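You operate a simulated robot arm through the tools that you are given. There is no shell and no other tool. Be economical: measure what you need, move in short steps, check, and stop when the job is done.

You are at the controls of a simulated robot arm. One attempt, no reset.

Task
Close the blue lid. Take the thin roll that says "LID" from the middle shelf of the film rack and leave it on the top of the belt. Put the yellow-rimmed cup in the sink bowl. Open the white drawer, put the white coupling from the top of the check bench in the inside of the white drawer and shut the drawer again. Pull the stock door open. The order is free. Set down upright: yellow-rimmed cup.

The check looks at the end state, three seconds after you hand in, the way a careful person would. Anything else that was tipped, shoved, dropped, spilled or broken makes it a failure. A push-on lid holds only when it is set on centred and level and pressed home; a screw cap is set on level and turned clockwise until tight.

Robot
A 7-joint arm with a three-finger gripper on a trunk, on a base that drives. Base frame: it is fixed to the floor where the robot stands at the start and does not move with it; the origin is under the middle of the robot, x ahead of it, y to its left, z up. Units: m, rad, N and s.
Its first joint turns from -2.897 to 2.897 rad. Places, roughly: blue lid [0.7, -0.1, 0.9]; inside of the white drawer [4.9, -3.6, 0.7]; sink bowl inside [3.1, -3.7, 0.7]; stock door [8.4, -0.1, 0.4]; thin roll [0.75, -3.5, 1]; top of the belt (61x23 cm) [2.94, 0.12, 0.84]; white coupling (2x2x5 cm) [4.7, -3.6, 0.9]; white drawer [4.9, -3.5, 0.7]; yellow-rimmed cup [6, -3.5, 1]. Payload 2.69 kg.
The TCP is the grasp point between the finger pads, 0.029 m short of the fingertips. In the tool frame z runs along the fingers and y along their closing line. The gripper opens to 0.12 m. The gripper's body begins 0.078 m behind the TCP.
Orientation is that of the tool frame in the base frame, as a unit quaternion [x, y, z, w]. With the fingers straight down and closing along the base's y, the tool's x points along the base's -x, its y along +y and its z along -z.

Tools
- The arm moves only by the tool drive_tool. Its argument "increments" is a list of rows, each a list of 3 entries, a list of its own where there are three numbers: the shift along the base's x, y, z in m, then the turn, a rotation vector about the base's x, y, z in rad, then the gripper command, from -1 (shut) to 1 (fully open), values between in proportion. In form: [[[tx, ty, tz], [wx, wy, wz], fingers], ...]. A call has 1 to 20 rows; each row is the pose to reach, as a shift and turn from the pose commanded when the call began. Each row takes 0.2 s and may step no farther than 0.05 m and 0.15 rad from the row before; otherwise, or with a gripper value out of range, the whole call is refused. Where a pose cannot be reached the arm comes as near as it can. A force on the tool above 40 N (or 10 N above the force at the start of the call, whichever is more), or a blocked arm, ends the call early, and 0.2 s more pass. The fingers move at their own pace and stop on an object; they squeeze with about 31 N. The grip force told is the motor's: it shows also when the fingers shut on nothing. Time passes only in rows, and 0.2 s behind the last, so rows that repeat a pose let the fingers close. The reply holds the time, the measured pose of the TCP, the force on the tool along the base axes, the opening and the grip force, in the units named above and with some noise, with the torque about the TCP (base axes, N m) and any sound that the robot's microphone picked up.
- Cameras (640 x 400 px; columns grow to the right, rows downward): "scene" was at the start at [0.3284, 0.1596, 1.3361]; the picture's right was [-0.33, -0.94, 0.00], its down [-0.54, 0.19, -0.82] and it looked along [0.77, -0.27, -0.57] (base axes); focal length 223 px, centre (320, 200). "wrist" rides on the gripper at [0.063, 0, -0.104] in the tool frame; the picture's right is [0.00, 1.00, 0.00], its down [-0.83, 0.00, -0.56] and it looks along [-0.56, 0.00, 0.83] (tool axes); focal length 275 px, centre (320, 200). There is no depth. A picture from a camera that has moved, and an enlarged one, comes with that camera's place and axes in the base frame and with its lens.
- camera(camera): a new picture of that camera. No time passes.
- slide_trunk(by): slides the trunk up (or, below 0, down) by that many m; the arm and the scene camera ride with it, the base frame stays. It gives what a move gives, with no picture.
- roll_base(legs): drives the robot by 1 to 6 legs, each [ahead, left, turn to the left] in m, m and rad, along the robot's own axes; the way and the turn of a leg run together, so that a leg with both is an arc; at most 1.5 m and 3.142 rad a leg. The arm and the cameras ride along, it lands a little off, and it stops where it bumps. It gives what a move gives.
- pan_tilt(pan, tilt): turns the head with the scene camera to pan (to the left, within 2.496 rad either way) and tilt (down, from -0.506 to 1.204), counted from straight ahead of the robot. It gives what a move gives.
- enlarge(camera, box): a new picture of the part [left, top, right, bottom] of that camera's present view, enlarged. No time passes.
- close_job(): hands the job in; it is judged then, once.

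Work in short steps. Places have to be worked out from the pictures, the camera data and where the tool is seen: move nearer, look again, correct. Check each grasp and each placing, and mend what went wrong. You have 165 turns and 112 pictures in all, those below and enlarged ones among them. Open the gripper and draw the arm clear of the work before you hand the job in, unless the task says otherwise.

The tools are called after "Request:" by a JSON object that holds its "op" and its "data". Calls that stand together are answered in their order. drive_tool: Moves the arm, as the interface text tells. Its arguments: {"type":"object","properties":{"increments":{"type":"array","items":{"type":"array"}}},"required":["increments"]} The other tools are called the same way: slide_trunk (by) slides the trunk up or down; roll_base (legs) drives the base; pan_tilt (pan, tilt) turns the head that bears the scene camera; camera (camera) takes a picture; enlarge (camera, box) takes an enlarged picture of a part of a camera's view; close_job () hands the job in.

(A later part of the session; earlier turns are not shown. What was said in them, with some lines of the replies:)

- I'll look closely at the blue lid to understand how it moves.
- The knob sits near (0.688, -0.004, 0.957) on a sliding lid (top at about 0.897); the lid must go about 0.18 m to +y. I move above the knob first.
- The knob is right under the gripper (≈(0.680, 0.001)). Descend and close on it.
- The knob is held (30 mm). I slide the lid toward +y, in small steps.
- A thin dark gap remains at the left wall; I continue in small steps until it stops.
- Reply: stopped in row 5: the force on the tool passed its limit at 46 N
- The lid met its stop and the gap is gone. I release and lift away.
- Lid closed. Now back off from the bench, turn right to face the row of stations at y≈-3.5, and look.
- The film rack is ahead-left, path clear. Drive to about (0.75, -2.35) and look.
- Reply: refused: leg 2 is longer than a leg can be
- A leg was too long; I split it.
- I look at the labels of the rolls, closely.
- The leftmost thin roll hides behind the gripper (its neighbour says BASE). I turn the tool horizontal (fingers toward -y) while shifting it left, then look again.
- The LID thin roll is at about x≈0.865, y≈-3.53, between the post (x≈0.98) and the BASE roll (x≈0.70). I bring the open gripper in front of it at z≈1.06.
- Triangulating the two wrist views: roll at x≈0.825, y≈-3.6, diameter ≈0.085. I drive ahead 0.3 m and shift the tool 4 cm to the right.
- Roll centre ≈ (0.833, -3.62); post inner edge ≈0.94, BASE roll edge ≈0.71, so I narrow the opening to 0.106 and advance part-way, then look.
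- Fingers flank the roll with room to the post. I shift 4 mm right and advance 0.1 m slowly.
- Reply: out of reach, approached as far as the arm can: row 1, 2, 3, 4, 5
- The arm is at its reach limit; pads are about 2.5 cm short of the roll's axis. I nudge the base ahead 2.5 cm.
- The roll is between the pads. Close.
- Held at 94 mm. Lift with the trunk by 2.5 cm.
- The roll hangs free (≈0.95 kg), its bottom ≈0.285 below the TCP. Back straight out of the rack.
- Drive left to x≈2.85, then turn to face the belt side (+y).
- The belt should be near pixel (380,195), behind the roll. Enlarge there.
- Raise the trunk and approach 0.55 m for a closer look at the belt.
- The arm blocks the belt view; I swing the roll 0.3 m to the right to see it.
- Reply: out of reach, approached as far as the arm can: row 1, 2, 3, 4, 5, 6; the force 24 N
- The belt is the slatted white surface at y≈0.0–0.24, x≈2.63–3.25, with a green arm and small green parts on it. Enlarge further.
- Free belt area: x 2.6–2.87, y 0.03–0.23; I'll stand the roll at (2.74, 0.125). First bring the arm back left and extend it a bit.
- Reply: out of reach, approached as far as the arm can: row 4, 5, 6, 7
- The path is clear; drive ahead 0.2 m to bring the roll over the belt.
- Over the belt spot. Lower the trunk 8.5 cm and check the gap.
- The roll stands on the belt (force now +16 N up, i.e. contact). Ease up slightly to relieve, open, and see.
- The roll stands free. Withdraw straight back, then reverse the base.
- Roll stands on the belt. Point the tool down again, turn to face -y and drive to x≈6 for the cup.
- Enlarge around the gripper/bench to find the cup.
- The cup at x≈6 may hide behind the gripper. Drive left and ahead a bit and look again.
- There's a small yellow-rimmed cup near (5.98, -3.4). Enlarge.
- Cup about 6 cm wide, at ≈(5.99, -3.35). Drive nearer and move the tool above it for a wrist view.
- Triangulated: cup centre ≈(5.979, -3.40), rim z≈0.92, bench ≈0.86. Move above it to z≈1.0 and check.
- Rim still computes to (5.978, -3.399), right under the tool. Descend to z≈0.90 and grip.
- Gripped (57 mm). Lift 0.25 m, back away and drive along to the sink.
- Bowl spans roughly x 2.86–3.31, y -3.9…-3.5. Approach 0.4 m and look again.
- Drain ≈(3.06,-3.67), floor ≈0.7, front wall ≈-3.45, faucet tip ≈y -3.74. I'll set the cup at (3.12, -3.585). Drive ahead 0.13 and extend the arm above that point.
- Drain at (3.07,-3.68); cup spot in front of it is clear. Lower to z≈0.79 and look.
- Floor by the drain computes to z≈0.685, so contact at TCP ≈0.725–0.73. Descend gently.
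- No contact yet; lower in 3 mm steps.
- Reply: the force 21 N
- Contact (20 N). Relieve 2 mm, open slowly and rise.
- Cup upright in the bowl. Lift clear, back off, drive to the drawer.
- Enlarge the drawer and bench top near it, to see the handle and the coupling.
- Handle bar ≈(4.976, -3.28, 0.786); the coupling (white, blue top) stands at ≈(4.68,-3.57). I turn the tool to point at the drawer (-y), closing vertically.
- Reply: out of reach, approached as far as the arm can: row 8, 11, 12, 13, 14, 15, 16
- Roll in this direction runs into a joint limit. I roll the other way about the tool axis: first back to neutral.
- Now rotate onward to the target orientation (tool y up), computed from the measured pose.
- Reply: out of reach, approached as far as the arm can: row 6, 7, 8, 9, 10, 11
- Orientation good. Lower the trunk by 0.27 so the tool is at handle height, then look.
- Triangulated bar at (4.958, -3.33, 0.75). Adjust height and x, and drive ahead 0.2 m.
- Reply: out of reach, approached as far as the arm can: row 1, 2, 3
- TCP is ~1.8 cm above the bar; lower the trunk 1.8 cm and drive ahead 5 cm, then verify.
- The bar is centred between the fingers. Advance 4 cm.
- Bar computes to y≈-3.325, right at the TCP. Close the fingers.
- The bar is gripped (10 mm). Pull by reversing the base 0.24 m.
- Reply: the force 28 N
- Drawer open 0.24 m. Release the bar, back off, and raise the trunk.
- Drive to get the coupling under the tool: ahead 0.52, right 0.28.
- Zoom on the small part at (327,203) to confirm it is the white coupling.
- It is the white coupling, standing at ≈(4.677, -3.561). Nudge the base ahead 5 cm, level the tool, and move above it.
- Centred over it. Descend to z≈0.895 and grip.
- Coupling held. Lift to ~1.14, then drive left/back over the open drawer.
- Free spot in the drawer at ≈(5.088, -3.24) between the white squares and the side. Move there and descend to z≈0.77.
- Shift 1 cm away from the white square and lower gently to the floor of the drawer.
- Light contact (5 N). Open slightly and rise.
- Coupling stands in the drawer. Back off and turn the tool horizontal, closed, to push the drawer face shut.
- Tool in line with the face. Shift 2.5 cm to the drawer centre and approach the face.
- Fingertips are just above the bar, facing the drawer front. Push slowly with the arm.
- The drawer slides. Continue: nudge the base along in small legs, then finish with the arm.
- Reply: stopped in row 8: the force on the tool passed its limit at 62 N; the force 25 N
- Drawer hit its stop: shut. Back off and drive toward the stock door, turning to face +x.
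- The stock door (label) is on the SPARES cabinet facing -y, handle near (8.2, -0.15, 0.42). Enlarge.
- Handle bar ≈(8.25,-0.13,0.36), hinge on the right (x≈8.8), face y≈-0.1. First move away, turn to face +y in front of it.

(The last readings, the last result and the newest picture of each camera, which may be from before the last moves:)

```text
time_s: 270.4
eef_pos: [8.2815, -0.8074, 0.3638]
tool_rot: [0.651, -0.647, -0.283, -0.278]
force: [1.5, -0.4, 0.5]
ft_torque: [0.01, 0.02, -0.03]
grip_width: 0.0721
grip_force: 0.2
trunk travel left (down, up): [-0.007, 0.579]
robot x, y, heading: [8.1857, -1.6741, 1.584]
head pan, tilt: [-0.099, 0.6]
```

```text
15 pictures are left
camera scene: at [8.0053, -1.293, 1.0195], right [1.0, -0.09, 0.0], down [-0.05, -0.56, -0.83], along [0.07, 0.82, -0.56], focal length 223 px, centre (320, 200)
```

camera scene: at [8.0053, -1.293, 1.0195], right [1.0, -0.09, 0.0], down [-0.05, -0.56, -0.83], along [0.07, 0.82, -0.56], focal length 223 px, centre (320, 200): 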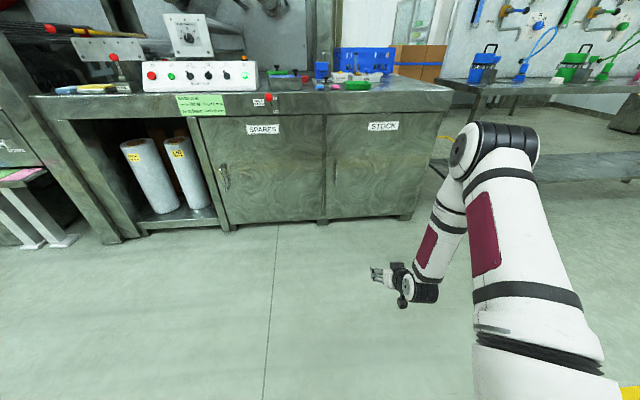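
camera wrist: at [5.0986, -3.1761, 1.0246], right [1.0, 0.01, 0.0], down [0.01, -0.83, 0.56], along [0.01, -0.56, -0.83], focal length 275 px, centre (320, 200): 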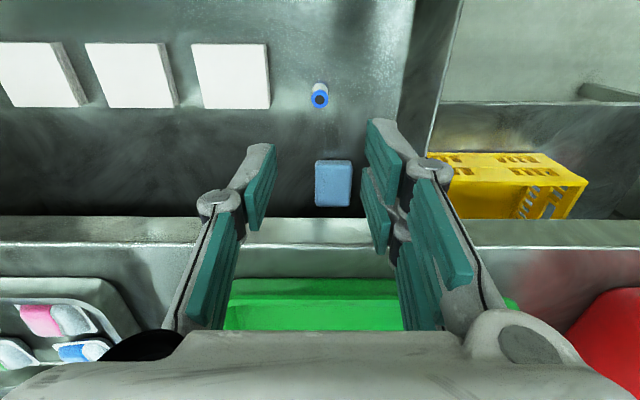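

Reached z≈0.36 with the tool pitched 45° down. Refine the handle location by zooming both cameras.

Request:
{"op": "enlarge", "data": {"camera": "scene", "box": [290, 90, 470, 240]}}

Request:
{"op": "camera", "data": {"camera": "wrist"}}

```text
2.67 times, centred on (380, 165) of scene
camera zoom: at [8.0053, -1.293, 1.0195], right [1.0, -0.09, 0.0], down [-0.05, -0.56, -0.83], along [0.07, 0.82, -0.56], focal length 596 px, centre (160, 293)
```

zoom: 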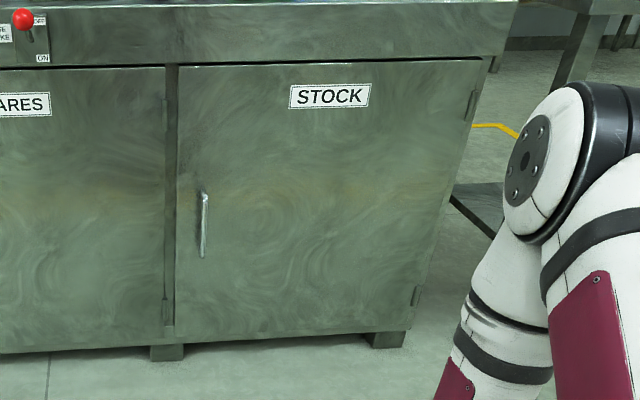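

```text
13 pictures are left
camera wrist: at [8.2821, -0.9254, 0.3885], right [-1.0, -0.01, 0.0], down [0.0, 0.16, 0.99], along [-0.01, 0.99, -0.16], focal length 275 px, centre (320, 200)
```

wrist: 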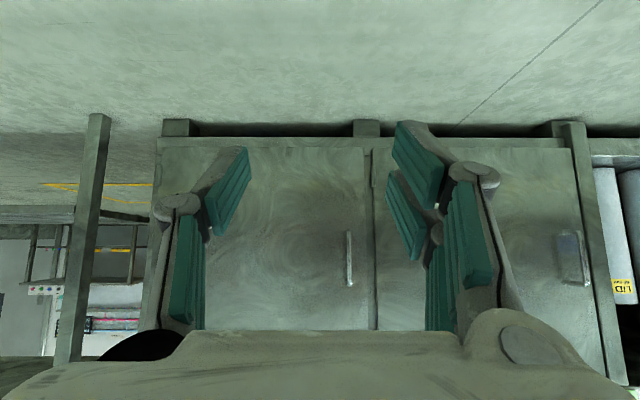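

Triangulated bar: (8.196, -0.17, 0.425); hinge ≈(8.725,-0.14). Align the arm in x and z, then drive ahead 0.5 m.

Request:
{"op": "drive_tool", "data": {"increments": [[[-0.04, 0, 0.02], [0, 0, 0], 0.2], [[-0.08, 0, 0.04], [0, 0, 0], 0.2], [[-0.085, 0, 0.056], [0, 0, 0], 0.2], [[-0.085, 0, 0.056], [0, 0, 0], 0.2]]}}

Request:
{"op": "roll_base", "data": {"legs": [[0.5, 0, -0.01]]}}

Request:
{"op": "camera", "data": {"camera": "wrist"}}

```text
time_s: 271.4
eef_pos: [8.1966, -0.8068, 0.4185]
tool_rot: [0.651, -0.647, -0.283, -0.279]
force: [0.8, 0.3, -0.1]
ft_torque: [0.0, 0.01, 0.0]
grip_width: 0.0722
grip_force: 0.1
trunk travel left (down, up): [-0.007, 0.579]
robot x, y, heading: [8.19, -1.6791, 1.583]
head pan, tilt: [-0.099, 0.6]
```

```text
time_s: 274.3
eef_pos: [8.2096, -0.3072, 0.419]
tool_rot: [-0.646, 0.652, 0.281, 0.28]
force: [0.1, -0.3, -0.8]
ft_torque: [-0.01, 0.02, 0.04]
grip_width: 0.0719
grip_force: 0.0
trunk travel left (down, up): [-0.007, 0.579]
robot x, y, heading: [8.1895, -1.1759, 1.563]
head pan, tilt: [-0.099, 0.6]
```

```text
12 pictures are left
camera wrist: at [8.2086, -0.4263, 0.4442], right [-1.0, 0.0, 0.0], down [0.0, 0.16, 0.99], along [0.0, 0.99, -0.16], focal length 275 px, centre (320, 200)
```

wrist: 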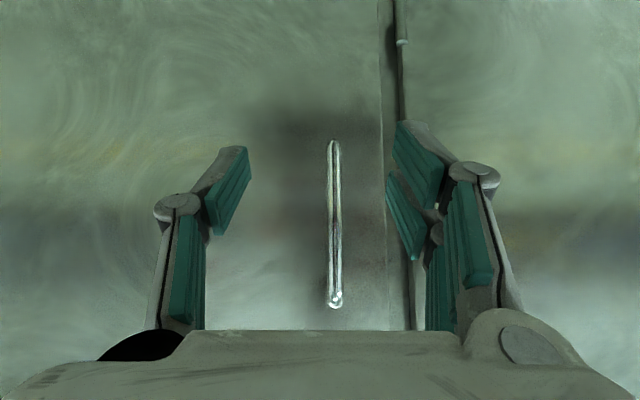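

Bar at x≈8.196, z≈0.42 confirmed. Shift 13 mm, advance 0.125 m.

Request:
{"op": "drive_tool", "data": {"increments": [[[-0.013, 0, 0], [0, 0, 0], 0.2], [[-0.013, 0.02, 0], [0, 0, 0], 0.2], [[-0.013, 0.05, 0], [0, 0, 0], 0.2], [[-0.013, 0.08, 0], [0, 0, 0], 0.2], [[-0.013, 0.11, 0], [0, 0, 0], 0.2], [[-0.013, 0.126, 0], [0, 0, 0], 0.2], [[-0.013, 0.126, 0], [0, 0, 0], 0.2]]}}

Request:
{"op": "camera", "data": {"camera": "wrist"}}

```text
time_s: 275.9
eef_pos: [8.1962, -0.1821, 0.4191]
tool_rot: [-0.646, 0.652, 0.28, 0.28]
force: [-0.3, 0.5, 0.2]
ft_torque: [0.01, 0.0, 0.02]
grip_width: 0.072
grip_force: 0.2
trunk travel left (down, up): [-0.007, 0.579]
robot x, y, heading: [8.1904, -1.1747, 1.566]
head pan, tilt: [-0.099, 0.6]
```

```text
11 pictures are left
camera wrist: at [8.1948, -0.3003, 0.4435], right [-1.0, 0.0, 0.0], down [0.0, 0.16, 0.99], along [0.0, 0.99, -0.16], focal length 275 px, centre (320, 200)
```

wrist: 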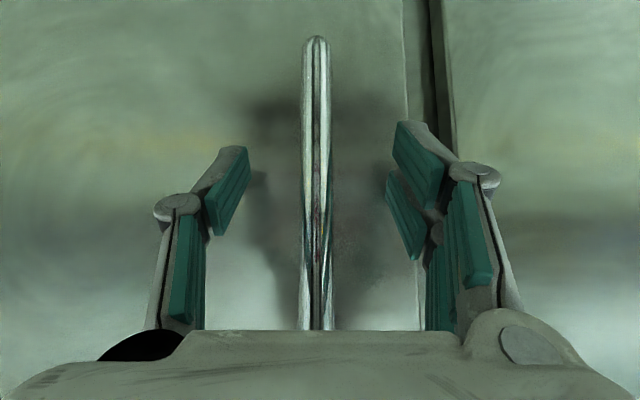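

Bar is centred between the pads. Grip.

Request:
{"op": "drive_tool", "data": {"increments": [[[0, 0, 0], [0, 0, 0], -0.5], [[0, 0, 0], [0, 0, 0], -1], [[0, 0, 0], [0, 0, 0], -1], [[0, 0, 0], [0, 0, 0], -1]]}}

```text
time_s: 276.9
eef_pos: [8.1963, -0.1825, 0.4182]
tool_rot: [-0.646, 0.652, 0.281, 0.28]
force: [5.8, -10.5, -4.9]
ft_torque: [-0.13, 0.57, 0.02]
grip_width: 0.0122
grip_force: 39.3
trunk travel left (down, up): [-0.007, 0.579]
robot x, y, heading: [8.1906, -1.1729, 1.564]
head pan, tilt: [-0.099, 0.6]
```

Gripped (12 mm). Swing the whole robot about the hinge: start with two 0.1 rad arc legs.

Request:
{"op": "roll_base", "data": {"legs": [[-0.0535, -0.1033, 0.1], [-0.0535, -0.1033, 0.1]]}}

Request:
{"op": "camera", "data": {"camera": "scene"}}

```text
time_s: 279.0
eef_pos: [8.2164, -0.2873, 0.4168]
tool_rot: [0.708, -0.584, -0.307, -0.252]
force: [9.7, 2.0, -13.3]
ft_torque: [-0.31, 0.41, 0.04]
grip_width: 0.0124
grip_force: 39.4
trunk travel left (down, up): [-0.007, 0.579]
robot x, y, heading: [8.4046, -1.2625, 1.765]
head pan, tilt: [-0.099, 0.6]
```

```text
10 pictures are left
camera scene: at [8.1538, -0.9202, 1.0192], right [1.0, 0.09, 0.0], down [0.05, -0.56, -0.82], along [-0.08, 0.82, -0.57], focal length 223 px, centre (320, 200)
```

scene: 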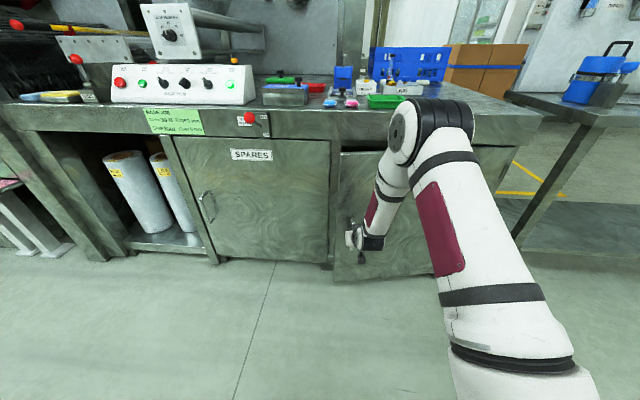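

Door follows the predicted arc. Continue with five more 0.15 rad legs.

Request:
{"op": "roll_base", "data": {"legs": [[-0.0797, -0.1557, 0.15], [-0.0797, -0.1557, 0.15], [-0.0797, -0.1557, 0.15], [-0.0797, -0.1557, 0.15]]}}

Request:
{"op": "camera", "data": {"camera": "scene"}}

```text
time_s: 283.7
eef_pos: [8.3858, -0.5495, 0.4182]
tool_rot: [0.849, -0.349, -0.367, -0.149]
force: [9.9, 10.6, -6.5]
ft_torque: [-0.35, 0.25, 0.09]
grip_width: 0.0127
grip_force: 39.0
trunk travel left (down, up): [-0.007, 0.579]
robot x, y, heading: [9.0933, -1.2443, 2.366]
head pan, tilt: [-0.099, 0.6]
```

```text
9 pictures are left
camera scene: at [8.6922, -1.1069, 1.0194], right [0.77, 0.64, 0.0], down [0.36, -0.43, -0.82], along [-0.53, 0.63, -0.57], focal length 223 px, centre (320, 200)
```

scene: 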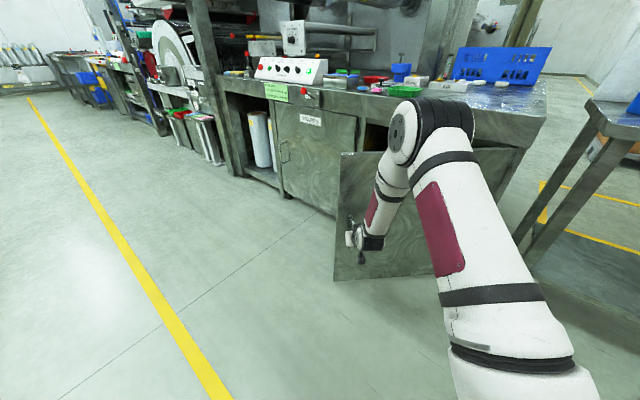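

Door at ~46°. Continue 0.5 rad more.

Request:
{"op": "roll_base", "data": {"legs": [[-0.0797, -0.1557, 0.15], [-0.0797, -0.1557, 0.15], [-0.0797, -0.1557, 0.15]]}}

Request:
{"op": "camera", "data": {"camera": "scene"}}

```text
time_s: 287.4
eef_pos: [8.5964, -0.66, 0.4174]
tool_rot: [0.906, -0.149, -0.392, -0.061]
force: [-7.2, -31.4, -4.6]
ft_torque: [-0.77, 0.06, -0.2]
grip_width: 0.0122
grip_force: 38.9
trunk travel left (down, up): [-0.007, 0.579]
robot x, y, heading: [9.5377, -0.9752, 2.814]
head pan, tilt: [-0.099, 0.6]
```

```text
8 pictures are left
camera scene: at [9.1148, -1.0256, 1.0193], right [0.41, 0.91, 0.0], down [0.51, -0.23, -0.82], along [-0.75, 0.34, -0.57], focal length 223 px, centre (320, 200)
```

scene: 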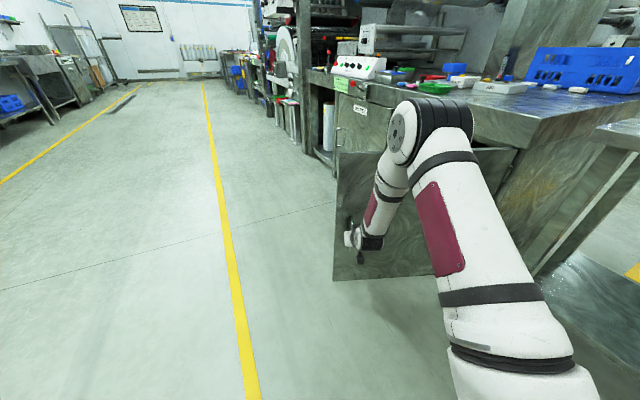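

Door ≈72° open. One more small arc leg with a corrected hinge estimate.

Request:
{"op": "roll_base", "data": {"legs": [[-0.083, -0.152, 0.15]]}}

```text
time_s: 288.8
eef_pos: [8.6776, -0.6761, 0.4182]
tool_rot: [0.915, -0.082, -0.394, -0.034]
force: [4.3, 34.1, -1.8]
ft_torque: [-0.12, 0.01, 0.15]
grip_width: 0.0125
grip_force: 38.8
trunk travel left (down, up): [-0.007, 0.579]
robot x, y, heading: [9.6549, -0.8513, 2.969]
head pan, tilt: [-0.099, 0.6]
```

Door ≈80° open. Release and draw the arm back from the handle.

Request:
{"op": "drive_tool", "data": {"increments": [[[0, 0, 0], [0, 0, 0], -0.4], [[0, 0, 0], [0, 0, 0], 0.2], [[0, 0, 0], [0, 0, 0], 0.2], [[0.03, -0.005, 0], [0, 0, 0], 0.2], [[0.06, -0.01, 0], [0, 0, 0], 0.2], [[0.09, -0.015, 0.0], [0, 0, 0], 0.2], [[0.12, -0.02, 0.0], [0, 0, 0], 0.2], [[0.15, -0.025, 0.0], [0, 0, 0], 0.2]]}}

Request:
{"op": "camera", "data": {"camera": "scene"}}

```text
time_s: 290.6
eef_pos: [8.8286, -0.703, 0.4184]
tool_rot: [0.914, -0.082, -0.395, -0.034]
force: [0.1, -0.1, -0.1]
ft_torque: [0.0, -0.02, 0.0]
grip_width: 0.0719
grip_force: 0.1
trunk travel left (down, up): [-0.007, 0.579]
robot x, y, heading: [9.6534, -0.8524, 2.965]
head pan, tilt: [-0.099, 0.6]
```

```text
7 pictures are left
camera scene: at [9.2453, -0.9636, 1.0194], right [0.27, 0.96, 0.0], down [0.54, -0.15, -0.83], along [-0.79, 0.22, -0.56], focal length 223 px, centre (320, 200)
```

scene: 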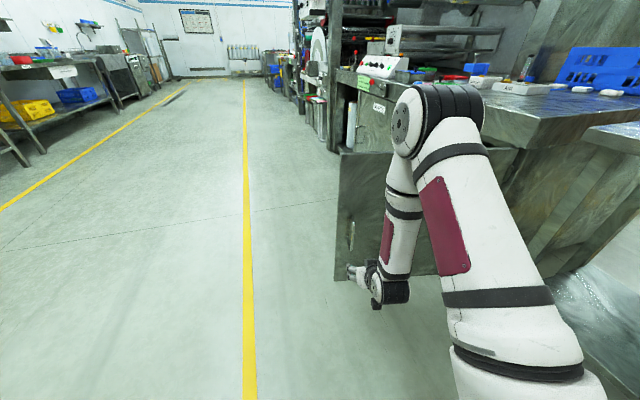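

The door stays open. Back clear, then take a last look.

Request:
{"op": "roll_base", "data": {"legs": [[-0.12, 0.35, 0]]}}

Request:
{"op": "camera", "data": {"camera": "scene"}}

```text
time_s: 293.0
eef_pos: [8.8876, -1.0675, 0.4184]
tool_rot: [0.914, -0.082, -0.395, -0.034]
force: [0.2, -0.4, 0.4]
ft_torque: [0.01, 0.0, -0.02]
grip_width: 0.0718
grip_force: 0.1
trunk travel left (down, up): [-0.007, 0.579]
robot x, y, heading: [9.7141, -1.2206, 2.971]
head pan, tilt: [-0.099, 0.6]
```

```text
6 pictures are left
camera scene: at [9.3045, -1.3305, 1.0194], right [0.27, 0.96, 0.0], down [0.54, -0.15, -0.83], along [-0.79, 0.22, -0.56], focal length 223 px, centre (320, 200)
```

scene: 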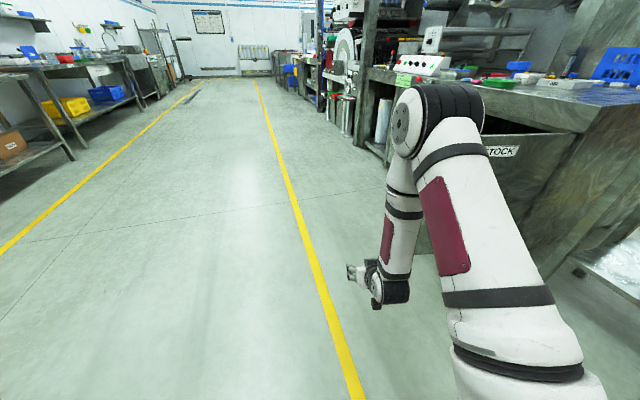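

One zoom to confirm the door's state.

Request:
{"op": "enlarge", "data": {"camera": "scene", "box": [360, 60, 640, 300]}}

```text
1.67 times, centred on (500, 180) of scene
camera zoom: at [9.3045, -1.3305, 1.0194], right [0.27, 0.96, 0.0], down [0.54, -0.15, -0.83], along [-0.79, 0.22, -0.56], focal length 372 px, centre (20, 233)
```

zoom: 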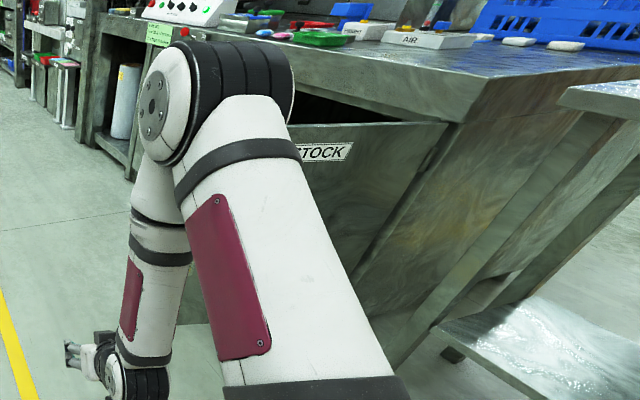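

The door stands wide open, everything else was checked after placing, and the arm is clear with the gripper open. Handing in.

Request:
{"op": "close_job", "data": {}}

```text
The job is handed in.
```

All five jobs are done and handed in:

- **Lid:** the blue lid is slid shut against its stop.
- **Roll:** the thin "LID" roll stands upright on the belt.
- **Cup:** the yellow-rimmed cup stands upright in the sink bowl.
- **Coupling:** it was standing in the white drawer when I started closing it. The drawer is pushed home to its stop. I could not see inside after that, so it may have tipped.
- **Door:** the stock door is pulled open to about 80°.
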